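You operate a simulated robot arm through the tools that you are given. There is no shell and no other tool.

Carry out the task below with a simulated robot arm. There is one attempt and no reset: what you move stays moved.

Task
Tap the small kinked shell round on the mandrel.
Fine: slide it on, drive the teal ring gauge down over it with the mallet; put both back. Set down upright: mallet.

The check looks at the end state, three seconds after you hand in, the way a careful person would. Anything else that was tipped, shoved, dropped, spilled or broken makes it a failure.

Robot
A 7-joint arm with a two-finger parallel gripper, fixed in place. Base frame: the origin is at the foot of the arm, x ahead of it, y to its left, z up; the work surface is at about z = 0.85. Lengths are in m, angles in rad, forces in N, time in s.
Its first joint turns from -2.897 to 2.897 rad. Payload 4.4 kg.
The tool frame sits at the grasp point between the pads (the TCP): z along the fingers, y along the line on which they close. The tips reach 0.023 m beyond it. The gripper opens to 0.094 m. The fingers are 0.038 m wide and 0.01 m thick; the gripper's body (0.054 by 0.096 m) begins 0.039 m behind the TCP.
Orientation is that of the tool frame in the base frame, as a unit quaternion [x, y, z, w]. With the fingers straight down and closing along the base's y, the tool's x points along the base's -x, its y along +y and its z along -z.

Tools
- The arm moves only by the tool step_arm. Its argument "plan" is a list of rows, each a list of 7 numbers: the closure in counts, from 0 (fully open) to 255 (shut), then the shift along the tool's x, y, z in m, then the turn, a rotation vector about the tool's x, y, z in rad. In form: [[fingers, tx, ty, tz, rx, ry, rz], ...]. A call has 1 to 20 rows; each row shifts and turns the commanded pose from where the row before left it, along the tool's axes as they then stand. Rows are played at 5 a second. More than 0.05 m and 0.15 rad between two rows, or a gripper value outside its range, and nothing of the call is played. A pose out of reach is approached as far as the arm can. The call stops where the force on the tool passes 40 N (or 10 N more than at its start, if that is more) or the arm is blocked; 0.2 s more then pass. Each finger travels about 0.072 m/s and halts on what it meets, pressing with about 44 N; the grip force reading is that of the motor and also rises with nothing between the fingers. The clock runs only during rows and for 0.2 s after the last one: add rows that do not move to give the fingers time. It gives the time, the measured TCP pose, the force on the tool (base axes), the opening and the grip force at its end, in the units of the frame above (readings bear some noise), with the torque about the TCP (base axes, N m) and any sound that the robot's microphone picked up.
- Cameras (640 x 400 px; columns grow to the right, rows downward): "scene" is fixed at [0.2208, 0.6492, 1.6576]; the picture's right is [-0.84, -0.54, 0.00], its down [-0.31, 0.49, -0.81] and it looks along [0.44, -0.68, -0.58] (base axes); focal length 337 px, centre (320, 200). "wrist" rides on the gripper at [0.086, 0.016, -0.075] in the tool frame; the picture's right is [-0.18, 0.98, 0.00], its down [-0.58, -0.11, -0.81] and it looks along [-0.79, -0.15, 0.59] (tool axes); focal length 243 px, centre (320, 200). There is no depth. A picture from a camera that has moved, and an enlarged one, comes with that camera's place and axes in the base frame and with its lens.
- grab_frame(camera): a new picture of that camera. It takes no simulated time.
- inspect(camera, box): a new picture of the part [left, top, right, bottom] of that camera's present view, enlarged. It takes no simulated time.
- hand_in(): hands the job in; it is judged then, once.

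Places have to be worked out from the pictures, the camera data and where the tool is seen. Open the gripper and draw the arm clear of the work before you hand the job in, unless the task says otherwise.

The tools are called after "Call:" as name(argument=value, ...) on one line, values as JSON. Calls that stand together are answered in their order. step_arm: Moves the arm, as the interface text tells. Its arguments: {"type":"object","properties":{"plan":{"type":"array"}},"required":["plan"]} The other tools are called the same way: grab_frame (camera) takes a picture; inspect (camera, box) takes an enlarged picture of a part of a camera's view; hand_in () hands the job in.

At the start:

```text
time: 0.0
ee_pos: [0.6093, 0.0129, 1.3924]
orientation: [0.0, 1.0, 0.0, 0.0]
contact_force: [0.1, 1.3, 0.1]
moment: [0.02, -0.02, 0.02]
finger_gap: 0.094
grasp_force: 0.1
```

scene: 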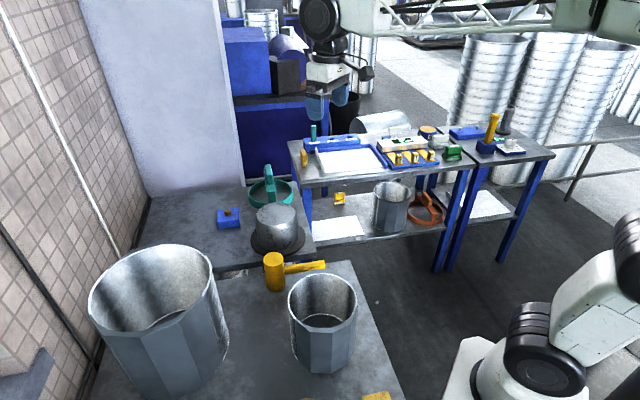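
wrist: 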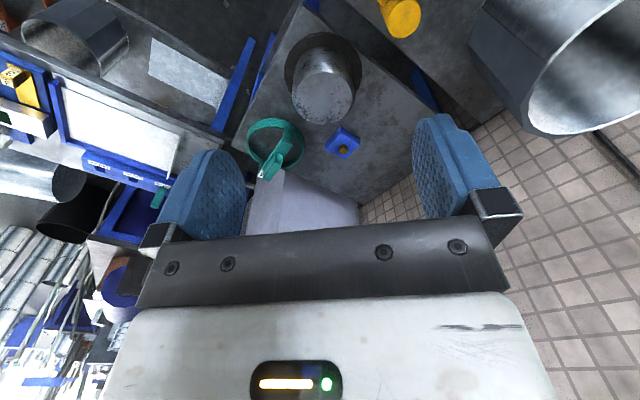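

I start by looking more closely at the work area from both cameras to identify the small shell, the mandrel, the teal ring gauge and the mallet.

Call:
inspect(camera="scene", box=[200, 150, 420, 300])

Call:
inspect(camera="scene", box=[80, 230, 410, 400])

Call:
inspect(camera="wrist", box=[220, 0, 460, 200])

Call:
inspect(camera="scene", box=[280, 90, 560, 260])

```text
2.67 times, centred on (310, 225) of scene
camera zoom: at [0.2208, 0.6492, 1.6576], right [-0.84, -0.54, 0.0], down [-0.31, 0.49, -0.81], along [0.44, -0.68, -0.58], focal length 900 px, centre (347, 133)
```

zoom: 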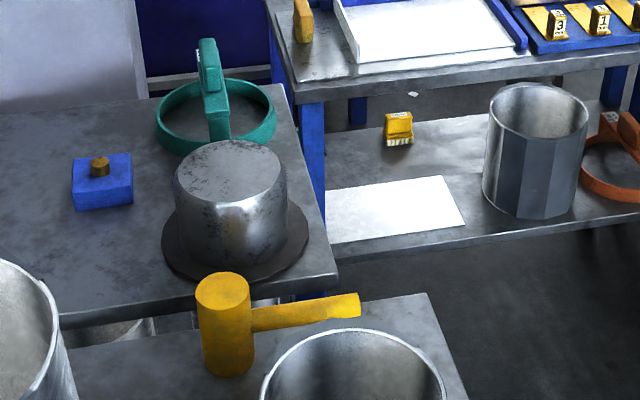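

```text
1.94 times, centred on (245, 315) of scene
camera zoom: at [0.2208, 0.6492, 1.6576], right [-0.84, -0.54, 0.0], down [-0.31, 0.49, -0.81], along [0.44, -0.68, -0.58], focal length 654 px, centre (466, -23)
```

zoom: 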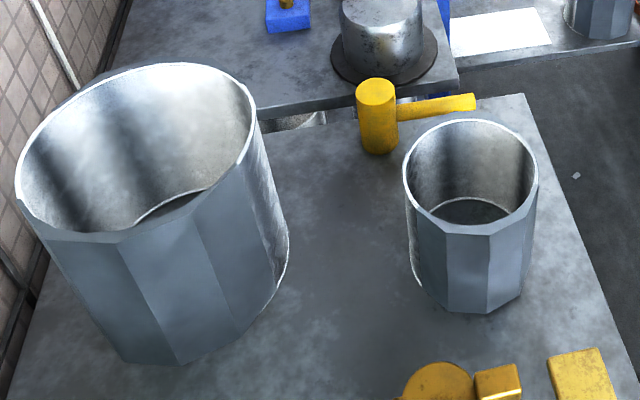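

```text
2.00 times, centred on (340, 100) of wrist
camera zoom: at [0.5227, 0.0288, 1.4668], right [0.18, 0.98, 0.0], down [0.58, -0.11, 0.81], along [0.79, -0.15, -0.59], focal length 485 px, centre (280, 400)
```

zoom: 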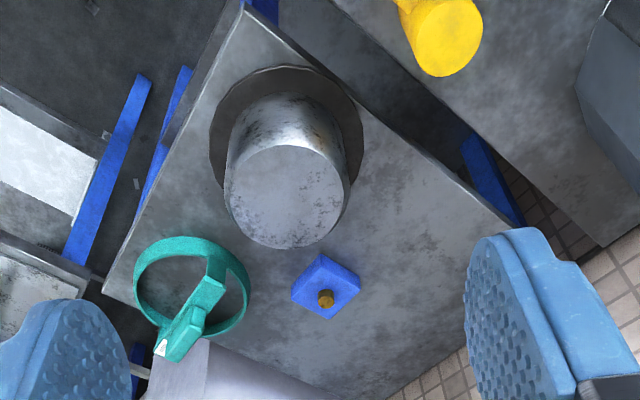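

```text
2.29 times, centred on (420, 175) of scene
camera zoom: at [0.2208, 0.6492, 1.6576], right [-0.84, -0.54, 0.0], down [-0.31, 0.49, -0.81], along [0.44, -0.68, -0.58], focal length 771 px, centre (91, 257)
```

zoom: 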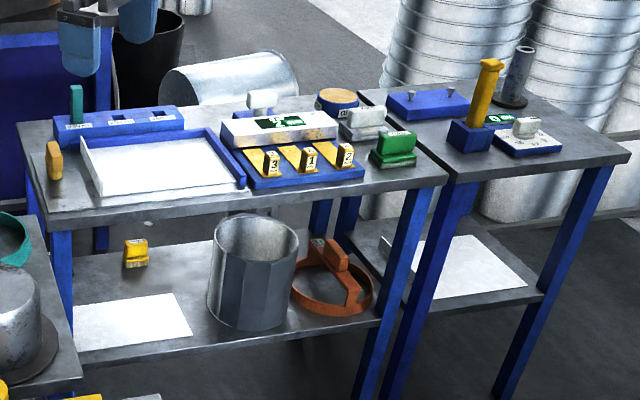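

The near table (z≈0.85) holds a large shell and a small kinked one. The mandrel is near (0.83,-0.01), the teal gauge lies behind it, and the mallet stands on its head near (0.706,0.147). I'll move the arm at a safe height for a better wrist view of the small shell.

Call:
step_arm(plan=[[0, 0.04, 0.03, 0, 0, 0, 0], [0, 0.045, 0.02, 0, 0, 0, 0], [0, 0.045, 0.02, 0, 0, 0, 0], [0, 0.045, 0.02, 0, 0, 0, 0], [0, 0.045, 0.02, 0, 0, 0, 0], [0, 0.045, 0.02, 0, 0, 0, 0], [0, 0, 0, 0, 0, 0, 0]])

Call:
grab_frame(camera="wrist")

Call:
grab_frame(camera="scene")

```text
time: 1.6
ee_pos: [0.342, 0.1416, 1.3929]
orientation: [0.0, 1.0, 0.0, 0.0]
contact_force: [0.2, -0.3, -0.3]
moment: [0.0, 0.0, 0.02]
finger_gap: 0.094
grasp_force: 0.0
```

```text
taken
camera wrist: at [0.2567, 0.1584, 1.4673], right [0.18, 0.98, 0.0], down [0.58, -0.11, 0.81], along [0.79, -0.15, -0.59], focal length 243 px, centre (320, 200)
```

wrist: 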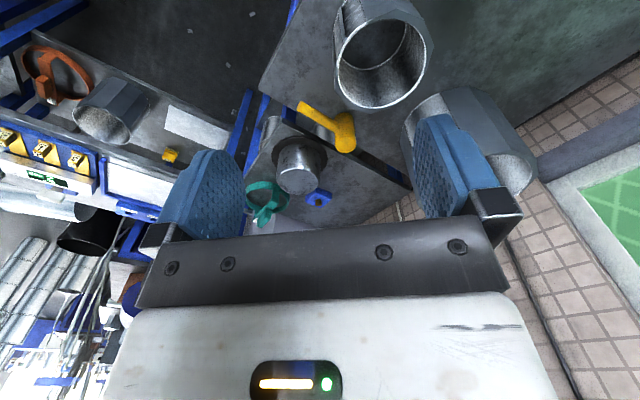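

```text
taken
```

scene: 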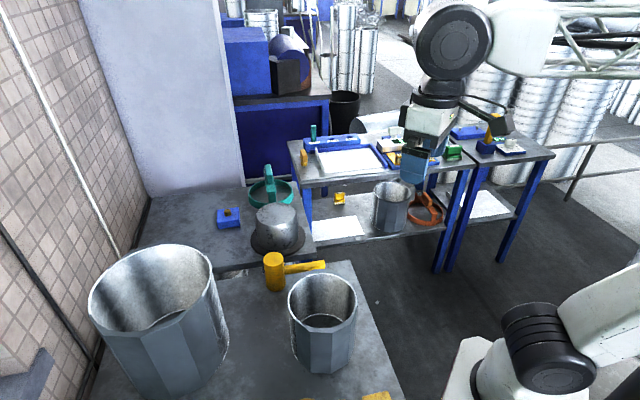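

The wrist view now shows the small shell, the mallet, the mandrel and the gauge. I'll enlarge the parts I need to measure.

Call:
inspect(camera="wrist", box=[300, 0, 460, 120])

Call:
inspect(camera="wrist", box=[230, 80, 370, 240])

Call:
inspect(camera="scene", box=[270, 250, 380, 400])

Call:
inspect(camera="scene", box=[205, 155, 335, 295])

```text
3.33 times, centred on (380, 60) of wrist
camera zoom: at [0.2567, 0.1584, 1.4673], right [0.18, 0.98, 0.0], down [0.58, -0.11, 0.81], along [0.79, -0.15, -0.59], focal length 809 px, centre (120, 667)
```

zoom: 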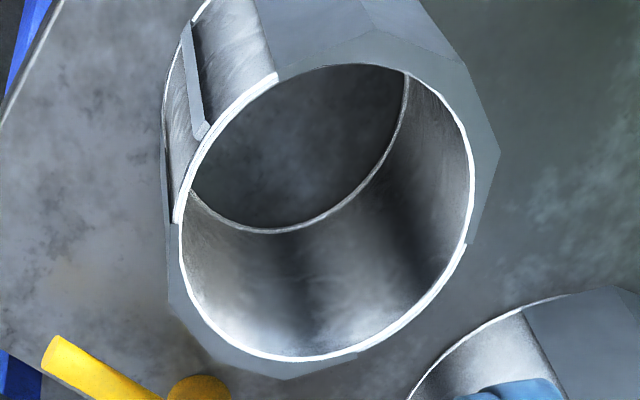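

```text
2.50 times, centred on (300, 160) of wrist
camera zoom: at [0.2567, 0.1584, 1.4673], right [0.18, 0.98, 0.0], down [0.58, -0.11, 0.81], along [0.79, -0.15, -0.59], focal length 606 px, centre (370, 300)
```

zoom: 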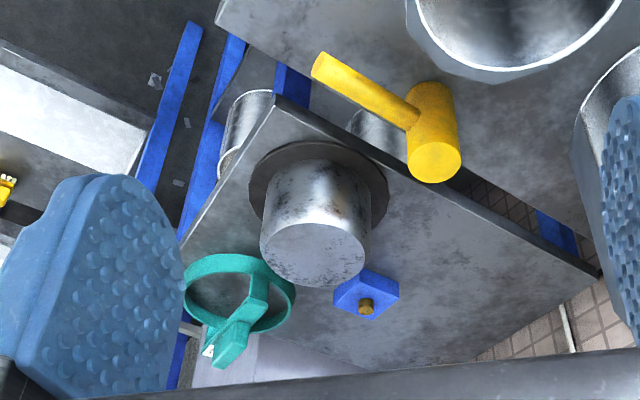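

```text
2.67 times, centred on (325, 325) of scene
camera zoom: at [0.2208, 0.6492, 1.6576], right [-0.84, -0.54, 0.0], down [-0.31, 0.49, -0.81], along [0.44, -0.68, -0.58], focal length 900 px, centre (307, -133)
```

zoom: 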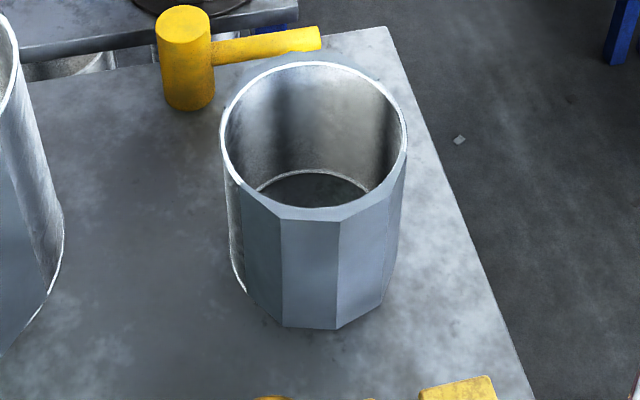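

```text
2.86 times, centred on (270, 225) of scene
camera zoom: at [0.2208, 0.6492, 1.6576], right [-0.84, -0.54, 0.0], down [-0.31, 0.49, -0.81], along [0.44, -0.68, -0.58], focal length 964 px, centre (463, 129)
```

zoom: 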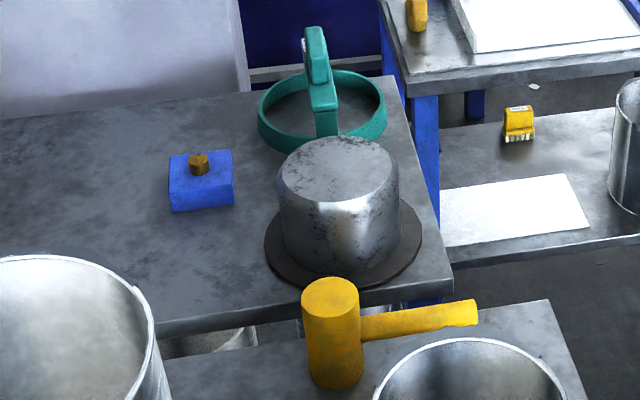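

I put the small shell's rim centre at about (0.483,0.230), z≈1.015 and Ø≈0.16. The mandrel is at about (0.820,-0.018), with its top at z≈0.966 and Ø≈0.142. I'll lower the camera next to the shell to see its shape and measure it better.

Call:
step_arm(plan=[[0, 0, 0.022, 0.04, 0, 0, 0], [0, 0, 0.022, 0.04, 0, 0, 0], [0, 0, 0.022, 0.04, 0, 0, 0], [0, 0, 0.022, 0.04, 0, 0, 0], [0, 0, 0, 0.03, 0, 0, 0], [0, 0, 0, 0, 0, 0, 0]])

Call:
grab_frame(camera="wrist")

Call:
inspect(camera="wrist", box=[220, 30, 430, 200])

```text
time: 3.0
ee_pos: [0.343, 0.2293, 1.2016]
orientation: [0.001, 1.0, 0.001, 0.0]
contact_force: [1.0, -0.3, 0.9]
moment: [0.04, -0.01, -0.04]
finger_gap: 0.094
grasp_force: 0.0
```

```text
taken
camera wrist: at [0.2575, 0.2464, 1.2761], right [0.18, 0.98, 0.0], down [0.58, -0.11, 0.81], along [0.79, -0.15, -0.59], focal length 243 px, centre (320, 200)
```

wrist: 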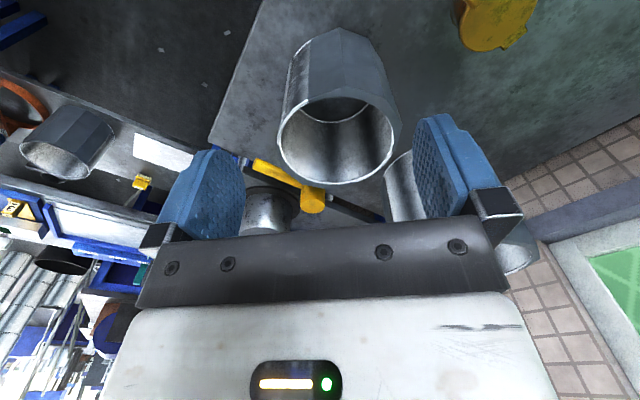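

```text
2.35 times, centred on (325, 115) of wrist
camera zoom: at [0.2575, 0.2464, 1.2761], right [0.18, 0.98, 0.0], down [0.58, -0.11, 0.81], along [0.79, -0.15, -0.59], focal length 571 px, centre (308, 400)
```

zoom: 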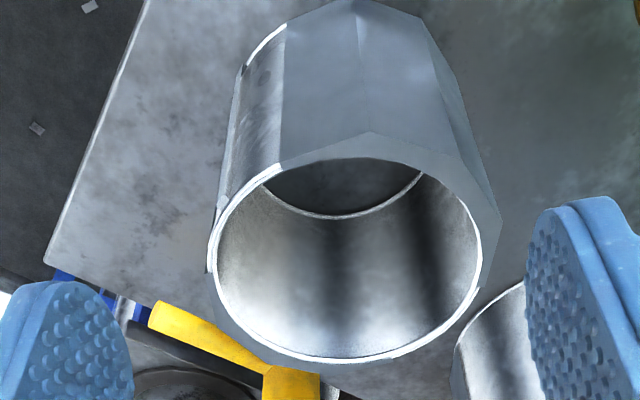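

The shell is a polygonal jacket around a round rim, centred near (0.49,0.226). I want a near-vertical look at its cross-section, so I'll move over it and tilt the wrist so the camera looks almost straight down.

Call:
step_arm(plan=[[0, 0, 0, -0.04, 0, 0, 0], [0, -0.0368, -0.0038, -0.0245, 0, 0, 0], [0, -0.0368, -0.0038, -0.0245, 0, 0, 0], [0, -0.0368, -0.0038, -0.0245, 0, 0, 0], [0, -0.0368, -0.0038, -0.0245, 0, 0, 0], [0, -0.0368, -0.0038, 0, 0, 0, 0], [0, 0, 0, 0, 0, 0.13, 0], [0, 0, 0, 0, 0, 0.13, 0], [0, 0, 0, 0, 0, 0.13, 0], [0, 0, 0, 0, 0, 0.13, 0], [0, 0, 0, 0, 0, 0, 0], [0, 0, 0, 0, 0, 0, 0]])

Call:
grab_frame(camera="wrist")

Call:
inspect(camera="wrist", box=[250, 20, 450, 150])

```text
time: 5.6
ee_pos: [0.527, 0.2108, 1.341]
orientation: [0.0, 0.966, 0.0, -0.257]
contact_force: [-0.5, 0.3, 0.4]
moment: [0.0, 0.01, -0.01]
finger_gap: 0.0939
grasp_force: 0.0
```

```text
taken
camera wrist: at [0.4902, 0.2277, 1.4481], right [0.16, 0.98, -0.09], down [0.91, -0.11, 0.41], along [0.39, -0.15, -0.91], focal length 243 px, centre (320, 200)
```

wrist: 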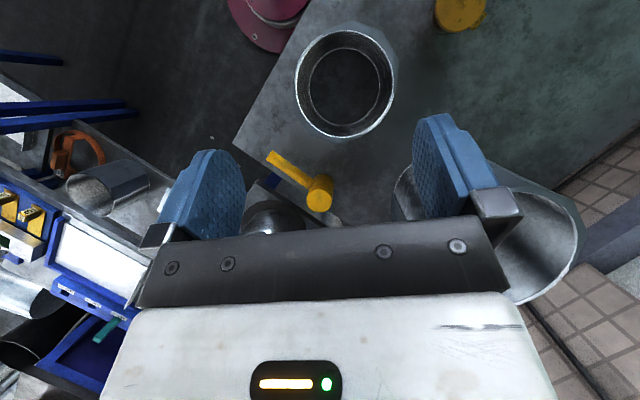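

```text
3.08 times, centred on (350, 85) of wrist
camera zoom: at [0.4902, 0.2277, 1.4481], right [0.16, 0.98, -0.09], down [0.91, -0.11, 0.41], along [0.39, -0.15, -0.91], focal length 746 px, centre (228, 554)
```

zoom: 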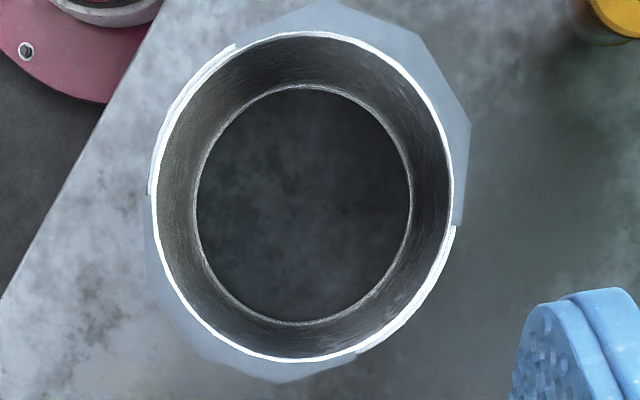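

The straight-down view is clear. The shell centre is (0.487,0.227), with inner Ø≈0.155 and outer Ø≈0.159, plus two kinked lobes separated by plain thin-wall sectors at about 229° and 43°. I'll grip the plain wall at 229°, with TCP near (0.4355,0.168) and yaw -41°. First I level the tool and hover above that point.

Call:
step_arm(plan=[[0, 0, 0, 0, 0, -0.13, 0], [0, 0, 0, 0, 0, -0.13, 0], [0, 0, 0, 0, 0, -0.13, 0], [0, 0, 0, 0, 0, -0.13, 0], [0, 0.01525, -0.00718, 0.0402, 0, 0, 0], [0, 0.01525, -0.00718, 0.0402, 0, 0, 0], [0, 0.01525, -0.00718, 0.0402, 0, 0, 0], [0, 0.01525, -0.00718, 0.0402, 0, 0, 0], [0, 0.01525, -0.00718, 0.0402, 0, 0, 0], [0, 0.01525, -0.00718, 0.0402, 0, 0, 0], [0, 0, 0, 0, 0, 0, 0.143], [0, 0, 0, 0, 0, 0, 0.143], [0, 0, 0, 0, 0, 0, 0.143], [0, 0, 0, 0, 0, 0, 0.143], [0, 0, 0, 0, 0, 0, 0.143], [0, 0, 0, 0, 0, 0, 0]])

Call:
grab_frame(camera="wrist")

Call:
grab_frame(camera="scene")

```text
time: 9.0
ee_pos: [0.4368, 0.168, 1.099]
orientation: [0.35, 0.937, 0.0, 0.0]
contact_force: [0.0, 0.8, 1.8]
moment: [0.02, 0.0, 0.04]
finger_gap: 0.0941
grasp_force: 0.1
```

```text
taken
camera wrist: at [0.3827, 0.2374, 1.1734], right [0.78, 0.62, 0.0], down [0.37, -0.46, 0.81], along [0.5, -0.63, -0.59], focal length 243 px, centre (320, 200)
```

wrist: 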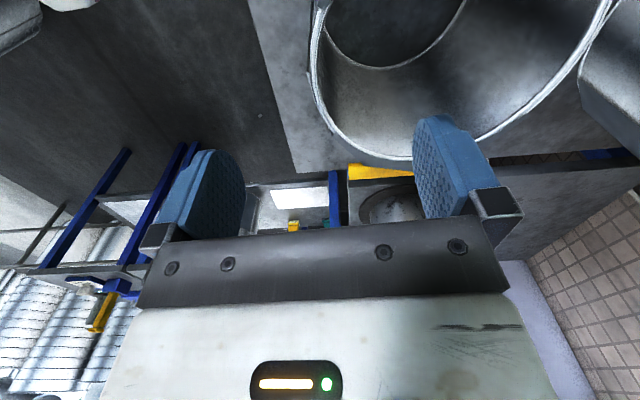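

```text
taken
```

scene: 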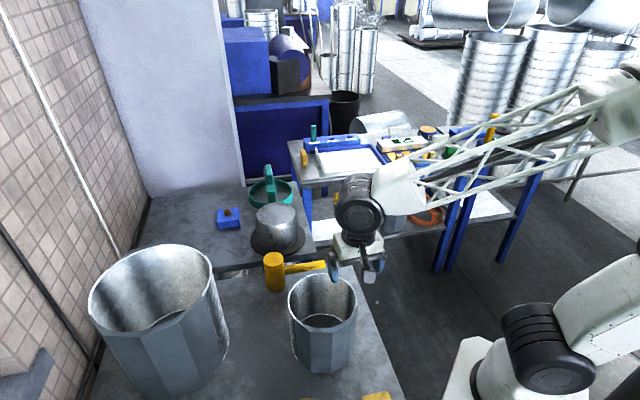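

The rim passes right under the TCP, about 2 mm off laterally. I descend so that the pads straddle the wall, with the TCP about 2 cm below the rim.

Call:
step_arm(plan=[[0, 0, 0, 0.035, 0, 0, 0], [0, 0, 0, 0.035, 0, 0, 0], [0, 0, 0, 0.037, 0, 0, 0], [0, 0, 0, 0, 0, 0, 0]])

Call:
grab_frame(camera="wrist")

Call:
inspect(camera="scene", box=[260, 200, 400, 400])

```text
time: 10.0
ee_pos: [0.4365, 0.1686, 0.9917]
orientation: [0.349, 0.937, 0.0, 0.0]
contact_force: [-0.5, 0.2, -0.9]
moment: [0.0, 0.04, 0.0]
finger_gap: 0.0942
grasp_force: 0.0
```

```text
taken
camera wrist: at [0.3828, 0.2381, 1.0665], right [0.78, 0.62, 0.0], down [0.37, -0.46, 0.81], along [0.5, -0.63, -0.59], focal length 243 px, centre (320, 200)
```

wrist: 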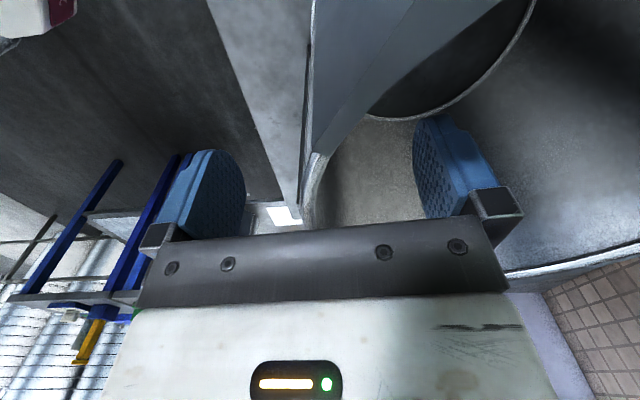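

```text
2.00 times, centred on (330, 300) of scene
camera zoom: at [0.2208, 0.6492, 1.6576], right [-0.84, -0.54, 0.0], down [-0.31, 0.49, -0.81], along [0.44, -0.68, -0.58], focal length 675 px, centre (300, 0)
```

zoom: 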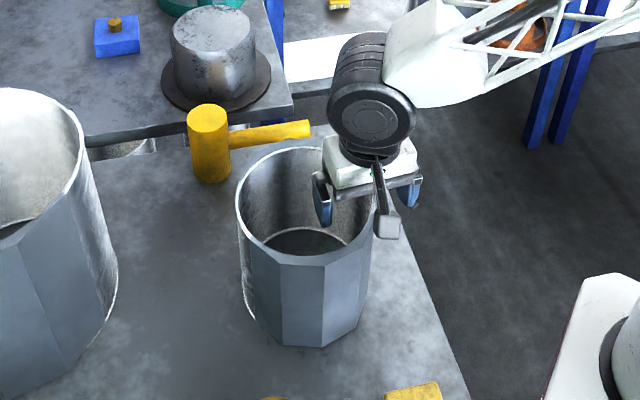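

The wall sits between the pads, with the kinked panel edge clear of the finger width, about 3 mm toward the outer finger. I shift by 3 mm and close on the wall.

Call:
step_arm(plan=[[0, 0, -0.003, 0, 0, 0, 0], [0, 0, 0, 0, 0, 0, 0], [255, 0, 0, 0, 0, 0, 0], [255, 0, 0, 0, 0, 0, 0], [255, 0, 0, 0, 0, 0, 0], [255, 0, 0, 0, 0, 0, 0], [255, 0, 0, 0, 0, 0, 0], [255, 0, 0, 0, 0, 0, 0]])

Call:
grab_frame(camera="wrist")

Call:
inspect(camera="scene", box=[260, 200, 400, 400])

```text
time: 11.8
ee_pos: [0.4347, 0.1659, 0.9921]
orientation: [0.349, 0.937, 0.0, 0.0]
contact_force: [-0.4, 0.5, 0.8]
moment: [0.02, 0.07, -0.11]
finger_gap: 0.0034
grasp_force: 44.0
```

```text
taken
camera wrist: at [0.3809, 0.2356, 1.0668], right [0.78, 0.62, 0.0], down [0.37, -0.46, 0.81], along [0.5, -0.63, -0.59], focal length 243 px, centre (320, 200)
```

wrist: 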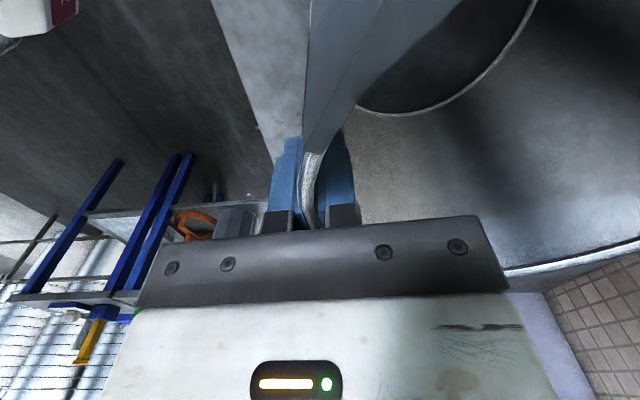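

```text
2.00 times, centred on (330, 300) of scene
camera zoom: at [0.2208, 0.6492, 1.6576], right [-0.84, -0.54, 0.0], down [-0.31, 0.49, -0.81], along [0.44, -0.68, -0.58], focal length 675 px, centre (300, 0)
```

zoom: 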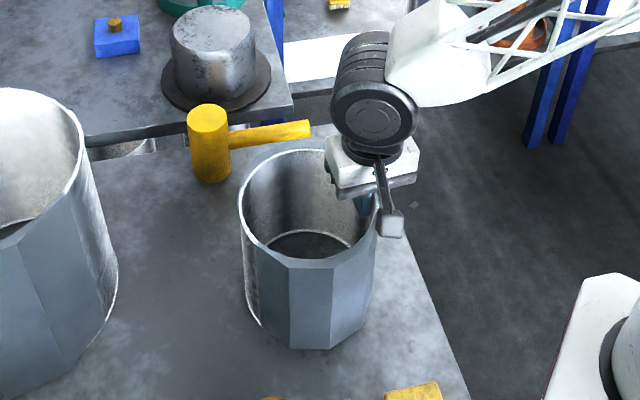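

The grip is firm: 3.4 mm gap at 44 N. I lift gently and check the load and the shell's attitude.

Call:
step_arm(plan=[[255, 0, 0, -0.01, 0, 0, 0], [255, 0, 0, -0.02, 0, 0, 0], [255, 0, 0, -0.03, 0, 0, 0], [255, 0, 0, 0, 0, 0, 0]])

Call:
inspect(camera="scene", box=[240, 160, 400, 400])

Call:
grab_frame(camera="wrist")

```text
time: 12.8
ee_pos: [0.4352, 0.166, 1.0521]
orientation: [0.349, 0.937, 0.0, 0.0]
contact_force: [0.4, -0.2, -3.5]
moment: [-0.24, 0.15, 0.0]
finger_gap: 0.0039
grasp_force: 44.0
```

```text
1.67 times, centred on (320, 280) of scene
camera zoom: at [0.2208, 0.6492, 1.6576], right [-0.84, -0.54, 0.0], down [-0.31, 0.49, -0.81], along [0.44, -0.68, -0.58], focal length 562 px, centre (320, 67)
```

zoom: 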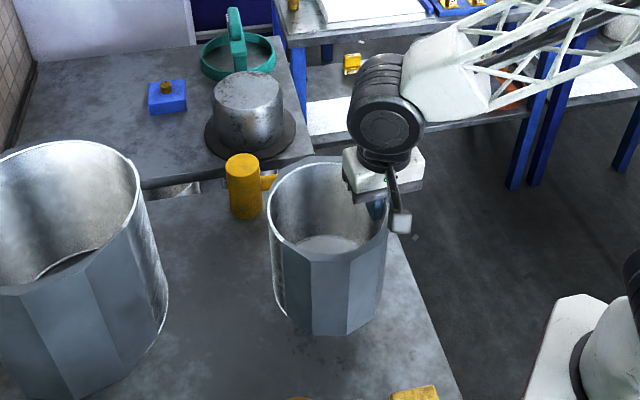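

```text
taken
camera wrist: at [0.38, 0.2354, 1.1264], right [0.78, 0.62, 0.0], down [0.37, -0.46, 0.81], along [0.5, -0.63, -0.59], focal length 243 px, centre (320, 200)
```

wrist: 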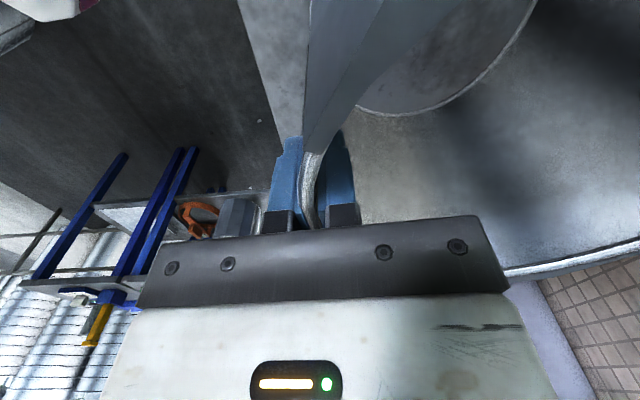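

The lifted weight is 3.5 N and the shell hangs level. I raise it well clear of everything and carry it over to the mandrel, with the shell bottom at about z=1.05.

Call:
step_arm(plan=[[255, 0, 0, -0.046, 0, 0, 0], [255, 0, 0, -0.046, 0, 0, 0], [255, 0, 0, -0.046, 0, 0, 0], [255, -0.0414, 0.0034, 0, 0, 0, 0], [255, -0.0414, 0.0034, 0, 0, 0, 0], [255, -0.0414, 0.0034, 0, 0, 0, 0], [255, -0.0414, 0.0034, 0, 0, 0, 0], [255, -0.0414, 0.0034, 0, 0, 0, 0], [255, -0.0414, 0.0034, 0, 0, 0, 0], [255, -0.0414, 0.0034, 0, 0, 0, 0], [255, -0.0414, 0.0034, 0, 0, 0, 0], [255, -0.0414, 0.0034, 0, 0, 0, 0], [255, -0.0414, 0.0034, 0, 0, 0, 0], [255, 0, 0, 0, 0, 0, 0], [255, 0, 0, 0, 0, 0, 0]])

Call:
inspect(camera="scene", box=[180, 120, 380, 300])

Call:
grab_frame(camera="wrist")

```text
time: 16.0
ee_pos: [0.7692, -0.0803, 1.1904]
orientation: [0.351, 0.936, 0.0, -0.001]
contact_force: [-0.5, 0.5, -3.7]
moment: [-0.19, 0.16, 0.01]
finger_gap: 0.0038
grasp_force: 44.4
```

```text
2.22 times, centred on (280, 210) of scene
camera zoom: at [0.2208, 0.6492, 1.6576], right [-0.84, -0.54, 0.0], down [-0.31, 0.49, -0.81], along [0.44, -0.68, -0.58], focal length 750 px, centre (409, 178)
```

zoom: 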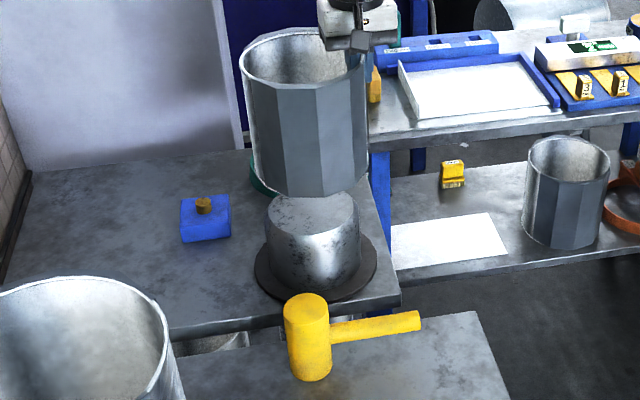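

```text
taken
camera wrist: at [0.7155, -0.0104, 1.2652], right [0.78, 0.62, 0.0], down [0.37, -0.46, 0.81], along [0.5, -0.63, -0.59], focal length 243 px, centre (320, 200)
```

wrist: 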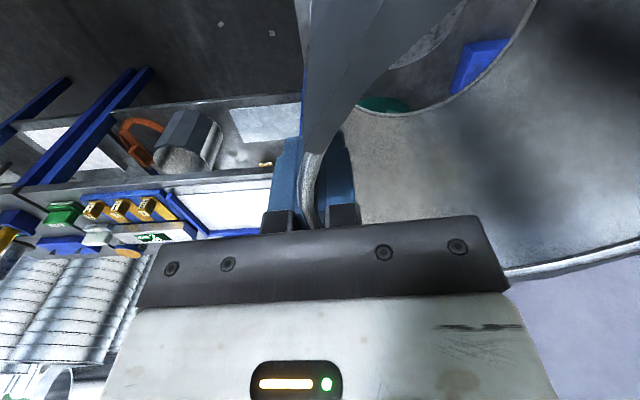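

The shell appears roughly coaxial with the mandrel. I'll zoom in to measure both axes accurately before lowering.

Call:
inspect(camera="scene", box=[240, 180, 320, 260])

Call:
inspect(camera="scene", box=[270, 120, 350, 220])

Call:
inspect(camera="wrist", box=[340, 0, 560, 120])

```text
5.00 times, centred on (280, 220) of scene
camera zoom: at [0.2208, 0.6492, 1.6576], right [-0.84, -0.54, 0.0], down [-0.31, 0.49, -0.81], along [0.44, -0.68, -0.58], focal length 1687 px, centre (520, 100)
```

zoom: 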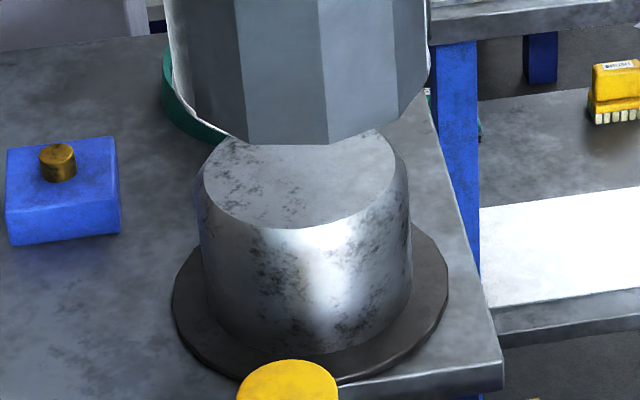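

```text
4.00 times, centred on (310, 170) of scene
camera zoom: at [0.2208, 0.6492, 1.6576], right [-0.84, -0.54, 0.0], down [-0.31, 0.49, -0.81], along [0.44, -0.68, -0.58], focal length 1350 px, centre (360, 320)
```

zoom: 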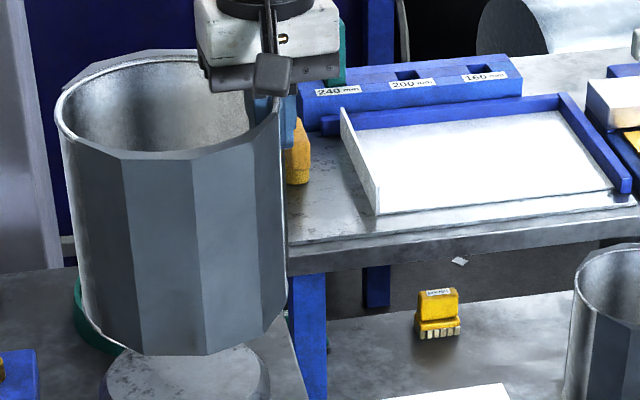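

```text
2.91 times, centred on (450, 60) of wrist
camera zoom: at [0.7155, -0.0104, 1.2652], right [0.78, 0.62, 0.0], down [0.37, -0.46, 0.81], along [0.5, -0.63, -0.59], focal length 706 px, centre (-58, 607)
```

zoom: 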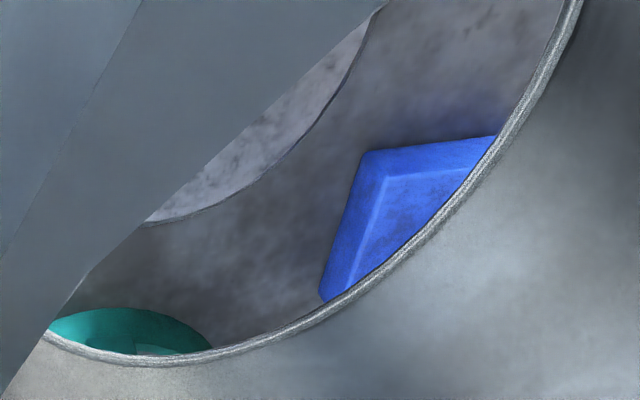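

The numbers agree: mandrel axis ≈(0.823,-0.021) with r≈0.069, shell axis ≈(0.819,-0.020) with inner r≈0.0775. I correct about 3 mm and lower until the shell bottom is just above the mandrel top.

Call:
step_arm(plan=[[255, -0.0029, 0.0012, 0, 0, 0, 0], [255, 0, 0, 0.025, 0, 0, 0], [255, 0, 0, 0.025, 0, 0, 0], [255, 0, 0, 0.02, 0, 0, 0], [255, 0, 0, 0, 0, 0, 0], [255, 0, 0, 0, 0, 0, 0]])

Call:
inspect(camera="scene", box=[230, 140, 330, 260])

Call:
inspect(camera="wrist", box=[300, 0, 560, 160])

```text
time: 17.4
ee_pos: [0.7725, -0.0819, 1.1193]
orientation: [0.349, 0.937, 0.001, 0.0]
contact_force: [-0.3, 0.3, -3.3]
moment: [-0.18, 0.17, 0.0]
finger_gap: 0.0037
grasp_force: 44.6
```

```text
3.33 times, centred on (280, 200) of scene
camera zoom: at [0.2208, 0.6492, 1.6576], right [-0.84, -0.54, 0.0], down [-0.31, 0.49, -0.81], along [0.44, -0.68, -0.58], focal length 1125 px, centre (453, 200)
```

zoom: 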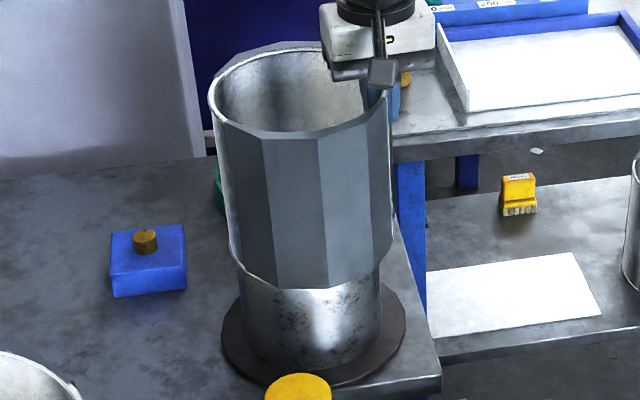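

```text
2.46 times, centred on (430, 80) of wrist
camera zoom: at [0.7183, -0.0118, 1.1942], right [0.78, 0.62, 0.0], down [0.37, -0.46, 0.81], along [0.5, -0.63, -0.59], focal length 597 px, centre (49, 495)
```

zoom: 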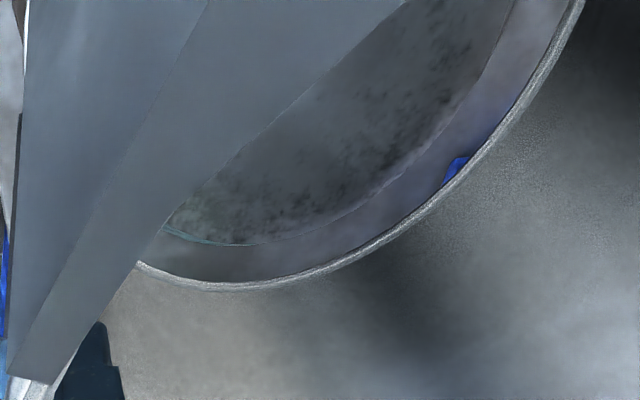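

The mandrel edge and the shell's inner edge are concentric to within about 2 mm. I lower the shell onto the mandrel in small increments.

Call:
step_arm(plan=[[255, 0, 0, 0.008, 0, 0, 0], [255, 0, 0, 0.008, 0, 0, 0], [255, 0, 0, 0.008, 0, 0, 0], [255, 0, 0, 0.008, 0, 0, 0], [255, 0, 0, 0.008, 0, 0, 0], [255, 0, 0, 0, 0, 0, 0]])

Call:
inspect(camera="scene", box=[230, 140, 330, 260])

Call:
inspect(camera="wrist", box=[300, 0, 560, 160])

```text
time: 18.8
ee_pos: [0.7722, -0.0812, 1.0799]
orientation: [0.349, 0.937, 0.0, 0.0]
contact_force: [13.6, 3.6, 3.5]
moment: [0.72, -2.52, -0.57]
finger_gap: 0.0045
grasp_force: 44.3
```

```text
3.33 times, centred on (280, 200) of scene
camera zoom: at [0.2208, 0.6492, 1.6576], right [-0.84, -0.54, 0.0], down [-0.31, 0.49, -0.81], along [0.44, -0.68, -0.58], focal length 1125 px, centre (453, 200)
```

zoom: 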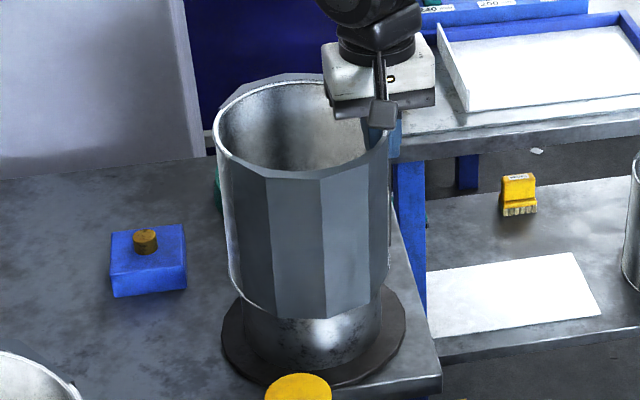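

```text
2.46 times, centred on (430, 80) of wrist
camera zoom: at [0.7186, -0.0113, 1.1545], right [0.78, 0.62, 0.0], down [0.37, -0.46, 0.81], along [0.5, -0.63, -0.59], focal length 597 px, centre (49, 495)
```

zoom: 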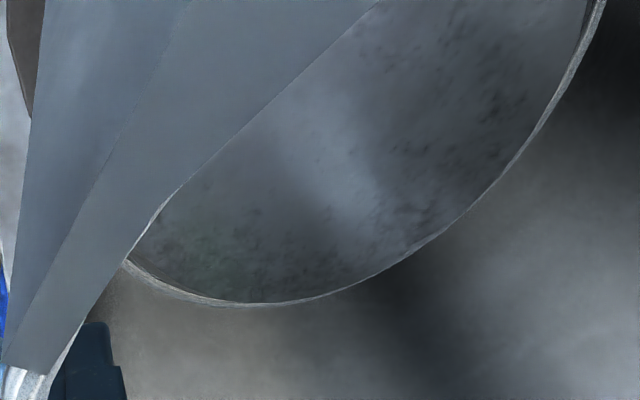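

The shell is on by about 28 mm, but the reading (+13.6 N in x, with moments) shows the mandrel pressing on the shell's far +x wall, so the shell is slightly too far toward -x. I shift a few mm in +x to relieve it.

Call:
step_arm(plan=[[255, -0.0008, 0.0014, 0, 0, 0, 0], [255, -0.0008, 0.0014, 0, 0, 0, 0], [255, 0, 0, 0, 0, 0, 0]])

```text
time: 19.6
ee_pos: [0.7757, -0.0809, 1.0789]
orientation: [0.349, 0.937, 0.0, -0.001]
contact_force: [2.5, 1.8, -3.0]
moment: [-0.05, -0.16, -0.02]
finger_gap: 0.0038
grasp_force: 44.4
```

The contact is mostly relieved. I nudge another 1.5 mm the same way and continue down.

Call:
step_arm(plan=[[255, -0.0006, 0.0014, 0, 0, 0, 0], [255, 0, 0, 0.006, 0, 0, 0], [255, 0, 0, 0.006, 0, 0, 0], [255, 0, 0, 0.006, 0, 0, 0], [255, 0, 0, 0, 0, 0, 0]])

Call:
inspect(camera="wrist", box=[300, 0, 560, 160])

```text
time: 20.8
ee_pos: [0.7778, -0.0801, 1.0618]
orientation: [0.35, 0.937, 0.0, 0.0]
contact_force: [0.2, 0.0, -4.2]
moment: [-0.16, 0.16, 0.02]
finger_gap: 0.0037
grasp_force: 43.7
```

```text
2.46 times, centred on (430, 80) of wrist
camera zoom: at [0.7228, -0.0096, 1.1365], right [0.78, 0.62, 0.0], down [0.37, -0.46, 0.81], along [0.5, -0.63, -0.59], focal length 597 px, centre (49, 495)
```

zoom: 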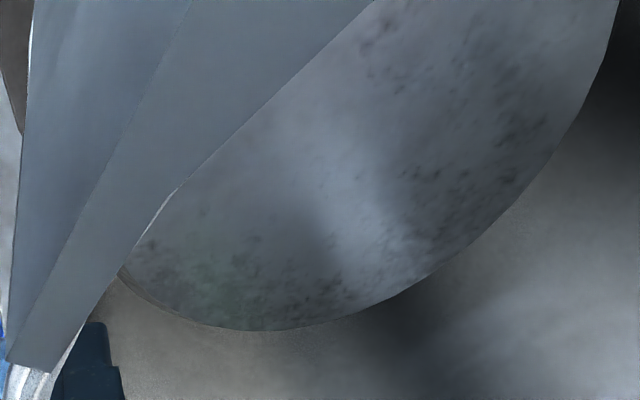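

The shell is free of side load (-4.2 N is just its weight). I continue down in small rows.

Call:
step_arm(plan=[[255, 0, 0, 0.008, 0, 0, 0], [255, 0, 0, 0.008, 0, 0, 0], [255, 0, 0, 0.008, 0, 0, 0], [255, 0, 0, 0, 0, 0, 0]])

Call:
inspect(camera="scene", box=[230, 140, 330, 260])

```text
time: 21.8
ee_pos: [0.7772, -0.079, 1.0375]
orientation: [0.349, 0.937, 0.0, 0.0]
contact_force: [1.0, -0.5, -2.6]
moment: [-0.21, 0.19, 0.02]
finger_gap: 0.004
grasp_force: 43.8
```

```text
3.33 times, centred on (280, 200) of scene
camera zoom: at [0.2208, 0.6492, 1.6576], right [-0.84, -0.54, 0.0], down [-0.31, 0.49, -0.81], along [0.44, -0.68, -0.58], focal length 1125 px, centre (453, 200)
```

zoom: 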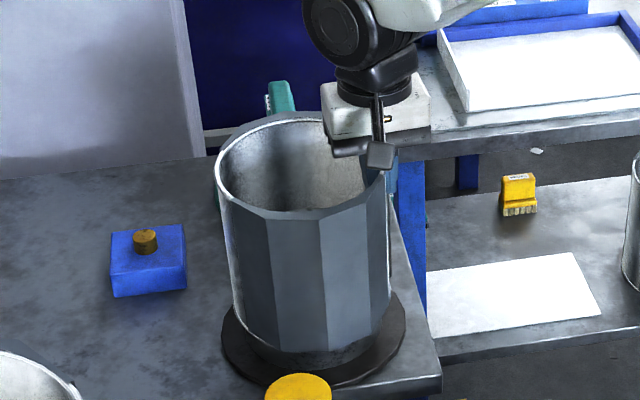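

The shell is going on cleanly, with about 3.5 cm left. I continue with smaller rows until it meets the flange.

Call:
step_arm(plan=[[255, 0, 0, 0.008, 0, 0, 0], [255, 0, 0, 0.008, 0, 0, 0], [255, 0, 0, 0.005, 0, 0, 0], [255, 0, 0, 0.004, 0, 0, 0], [255, 0, 0, 0, 0, 0, 0]])

```text
time: 23.0
ee_pos: [0.7773, -0.0795, 1.012]
orientation: [0.35, 0.937, 0.0, 0.0]
contact_force: [8.8, -3.5, 0.3]
moment: [-0.29, -0.83, -0.58]
finger_gap: 0.0038
grasp_force: 43.2
```

There's some contact again: about 9 N in +x and roughly 4 N of upward support. I check the pictures to see whether the shell is seating on the flange or touching the mandrel's side.

Call:
inspect(camera="scene", box=[240, 170, 320, 260])

Call:
inspect(camera="wrist", box=[300, 0, 560, 160])

Call:
grab_frame(camera="wrist")

```text
4.44 times, centred on (280, 215) of scene
camera zoom: at [0.2208, 0.6492, 1.6576], right [-0.84, -0.54, 0.0], down [-0.31, 0.49, -0.81], along [0.44, -0.68, -0.58], focal length 1500 px, centre (498, 133)
```

zoom: 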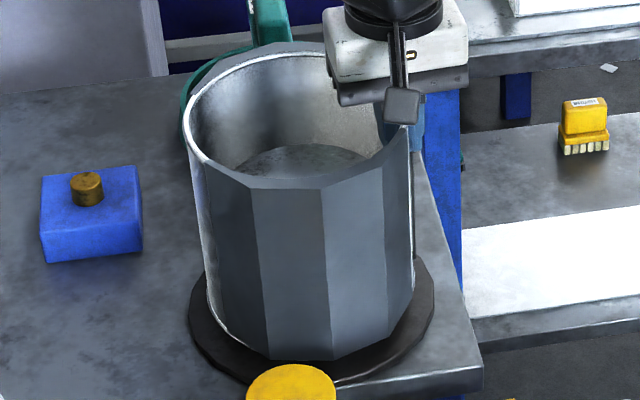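

```text
2.46 times, centred on (430, 80) of wrist
camera zoom: at [0.7227, -0.0097, 1.0873], right [0.78, 0.62, 0.0], down [0.37, -0.46, 0.81], along [0.5, -0.63, -0.59], focal length 597 px, centre (49, 495)
```

zoom: 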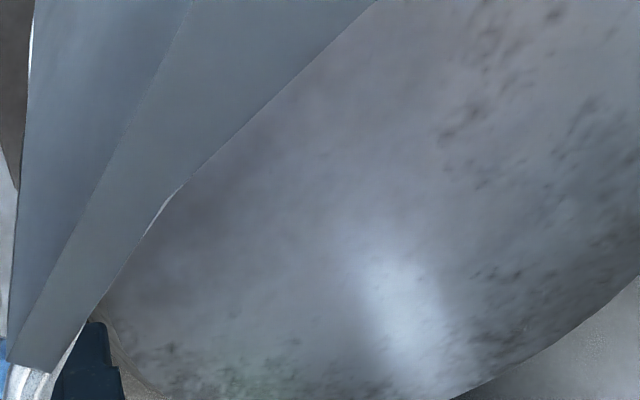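

```text
taken
camera wrist: at [0.7227, -0.0097, 1.0873], right [0.78, 0.62, 0.0], down [0.37, -0.46, 0.81], along [0.5, -0.63, -0.59], focal length 243 px, centre (320, 200)
```

wrist: 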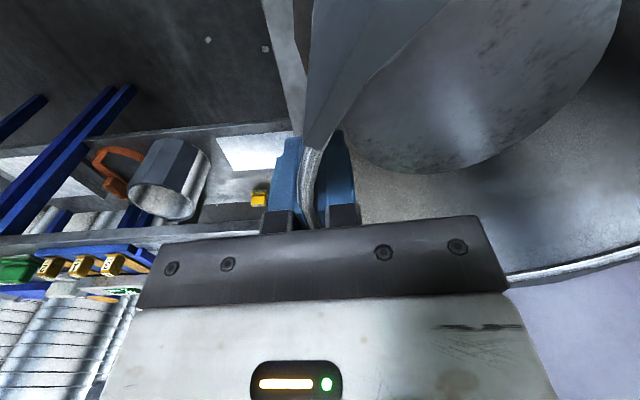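

By the moment balance, the contact is at the mandrel's top edge on the shell's far side (around -25°). So I comply in that direction by 2 mm and lower further.

Call:
step_arm(plan=[[255, -0.001, 0.0004, 0, 0, 0, 0], [255, -0.001, 0.0004, 0, 0, 0, 0], [255, 0, 0, 0, 0, 0, 0]])

```text
time: 23.8
ee_pos: [0.779, -0.0806, 1.0132]
orientation: [0.349, 0.937, 0.0, -0.001]
contact_force: [-0.8, 0.5, -3.5]
moment: [-0.12, 0.22, 0.02]
finger_gap: 0.0038
grasp_force: 44.1
```

The side load is gone. I lower in 3 mm rows until the flange takes the weight.

Call:
step_arm(plan=[[255, -0.0005, 0.0002, 0.003, 0, 0, 0], [255, 0, 0, 0.003, 0, 0, 0], [255, 0, 0, 0.003, 0, 0, 0], [255, 0, 0, 0, 0, 0, 0]])

```text
time: 24.8
ee_pos: [0.7799, -0.08, 1.0029]
orientation: [0.349, 0.937, 0.0, 0.0]
contact_force: [-6.1, 4.8, -3.0]
moment: [0.44, 1.02, 0.57]
finger_gap: 0.0039
grasp_force: 44.0
```

Now there's a small push the opposite way at the shell's bottom, along the same 140°/-40° axis as the kinked lobes, so clearance is tight along that axis. I ease back 1 mm and lower the last few mm.

Call:
step_arm(plan=[[255, 0.001, 0, 0, 0, 0, 0], [255, 0, 0, 0.002, 0, 0, 0], [255, 0, 0, 0.002, 0, 0, 0], [255, 0, 0, 0, 0, 0, 0]])

Call:
inspect(camera="scene", box=[240, 170, 320, 260])

```text
time: 25.8
ee_pos: [0.7793, -0.0806, 1.0017]
orientation: [0.35, 0.937, 0.001, 0.002]
contact_force: [3.3, -9.0, 24.7]
moment: [1.69, 0.07, -0.22]
finger_gap: 0.0038
grasp_force: 44.4
```

```text
4.44 times, centred on (280, 215) of scene
camera zoom: at [0.2208, 0.6492, 1.6576], right [-0.84, -0.54, 0.0], down [-0.31, 0.49, -0.81], along [0.44, -0.68, -0.58], focal length 1500 px, centre (498, 133)
```

zoom: 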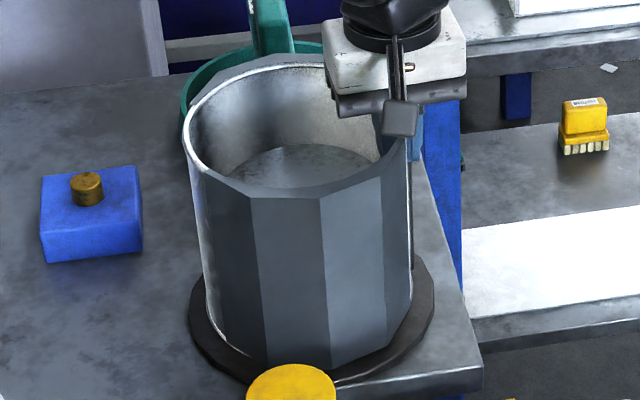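

The shell is seated: 25 N upward means the flange is carrying it. I ease off the downward press and open the gripper.

Call:
step_arm(plan=[[255, 0, 0, -0.0015, 0, 0, 0], [255, 0, 0, -0.0005, 0, 0, 0], [255, 0, 0, 0, 0, 0, 0], [200, 0, 0, 0, 0, 0, 0], [120, 0, 0, 0, 0, 0, 0], [60, 0, 0, 0, 0, 0, 0], [0, 0, 0, 0, 0, 0, 0], [0, 0, 0, 0, 0, 0, 0], [0, 0, 0, 0, 0, 0, 0]])

Call:
grab_frame(camera="wrist")

Call:
inspect(camera="scene", box=[240, 170, 320, 260])

```text
time: 27.8
ee_pos: [0.7789, -0.0796, 1.0024]
orientation: [0.349, 0.937, 0.0, 0.0]
contact_force: [-0.2, -0.7, -0.2]
moment: [-0.01, 0.01, 0.01]
finger_gap: 0.094
grasp_force: 0.0
```

```text
taken
camera wrist: at [0.7246, -0.0102, 1.0766], right [0.78, 0.62, 0.0], down [0.37, -0.46, 0.81], along [0.5, -0.63, -0.59], focal length 243 px, centre (320, 200)
```

wrist: 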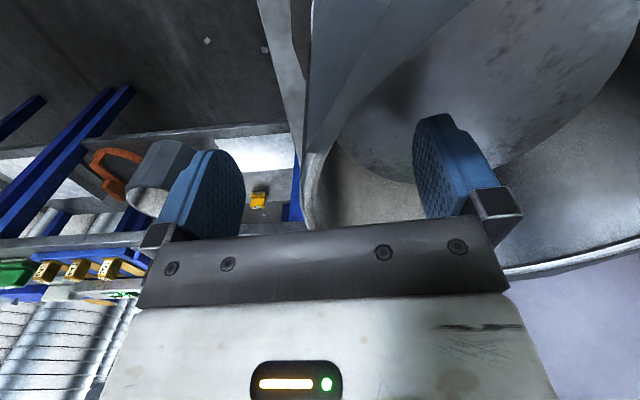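

```text
4.44 times, centred on (280, 215) of scene
camera zoom: at [0.2208, 0.6492, 1.6576], right [-0.84, -0.54, 0.0], down [-0.31, 0.49, -0.81], along [0.44, -0.68, -0.58], focal length 1500 px, centre (498, 133)
```

zoom: 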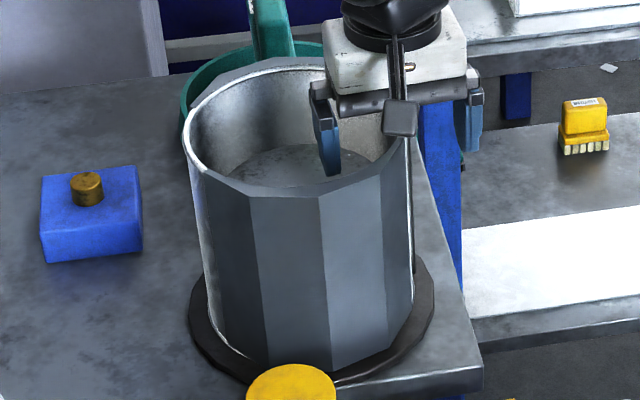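

The shell is released on the mandrel. I lift straight out, turn back to zero yaw and approach for a closer look at the teal gauge.

Call:
step_arm(plan=[[0, 0, 0, -0.04, 0, 0, 0], [0, 0, 0, -0.045, 0, 0, 0], [0, 0, 0, -0.045, 0, 0, 0], [0, 0, 0, -0.045, 0, 0, 0], [0, 0, 0, -0.045, 0, 0, 0], [0, 0, 0, -0.03, 0, 0, -0.143], [0, 0, 0, 0, 0, 0, -0.143], [0, 0, 0, 0, 0, 0, -0.143], [0, 0, 0, 0, 0, 0, -0.143], [0, 0, 0, 0, 0, 0, -0.143], [0, -0.02, -0.03, 0, 0, 0, 0], [0, -0.02, -0.03, 0, 0, 0, 0], [0, 0, 0, 0, 0, 0, 0]])

Call:
grab_frame(camera="wrist")

Call:
grab_frame(camera="scene")

```text
time: 30.6
ee_pos: [0.8185, -0.1391, 1.2524]
orientation: [0.0, 1.0, 0.0, 0.0]
contact_force: [0.6, 0.0, 0.8]
moment: [0.01, -0.01, 0.0]
finger_gap: 0.0942
grasp_force: 0.0
```

```text
taken
camera wrist: at [0.7333, -0.1233, 1.3266], right [0.18, 0.98, 0.0], down [0.58, -0.11, 0.81], along [0.79, -0.15, -0.59], focal length 243 px, centre (320, 200)
```

wrist: 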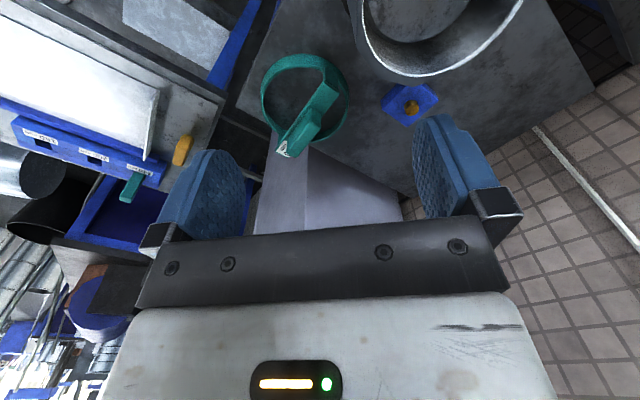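

```text
taken
```

scene: 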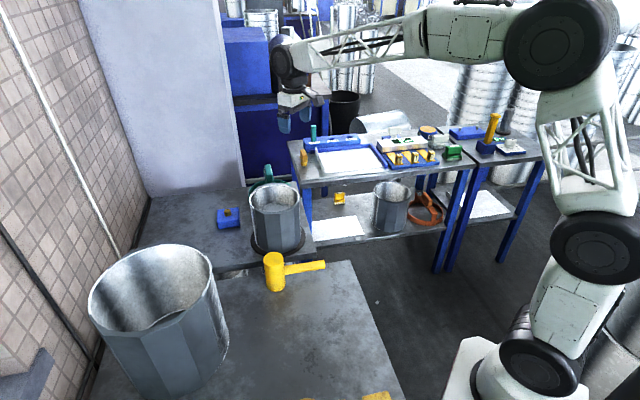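

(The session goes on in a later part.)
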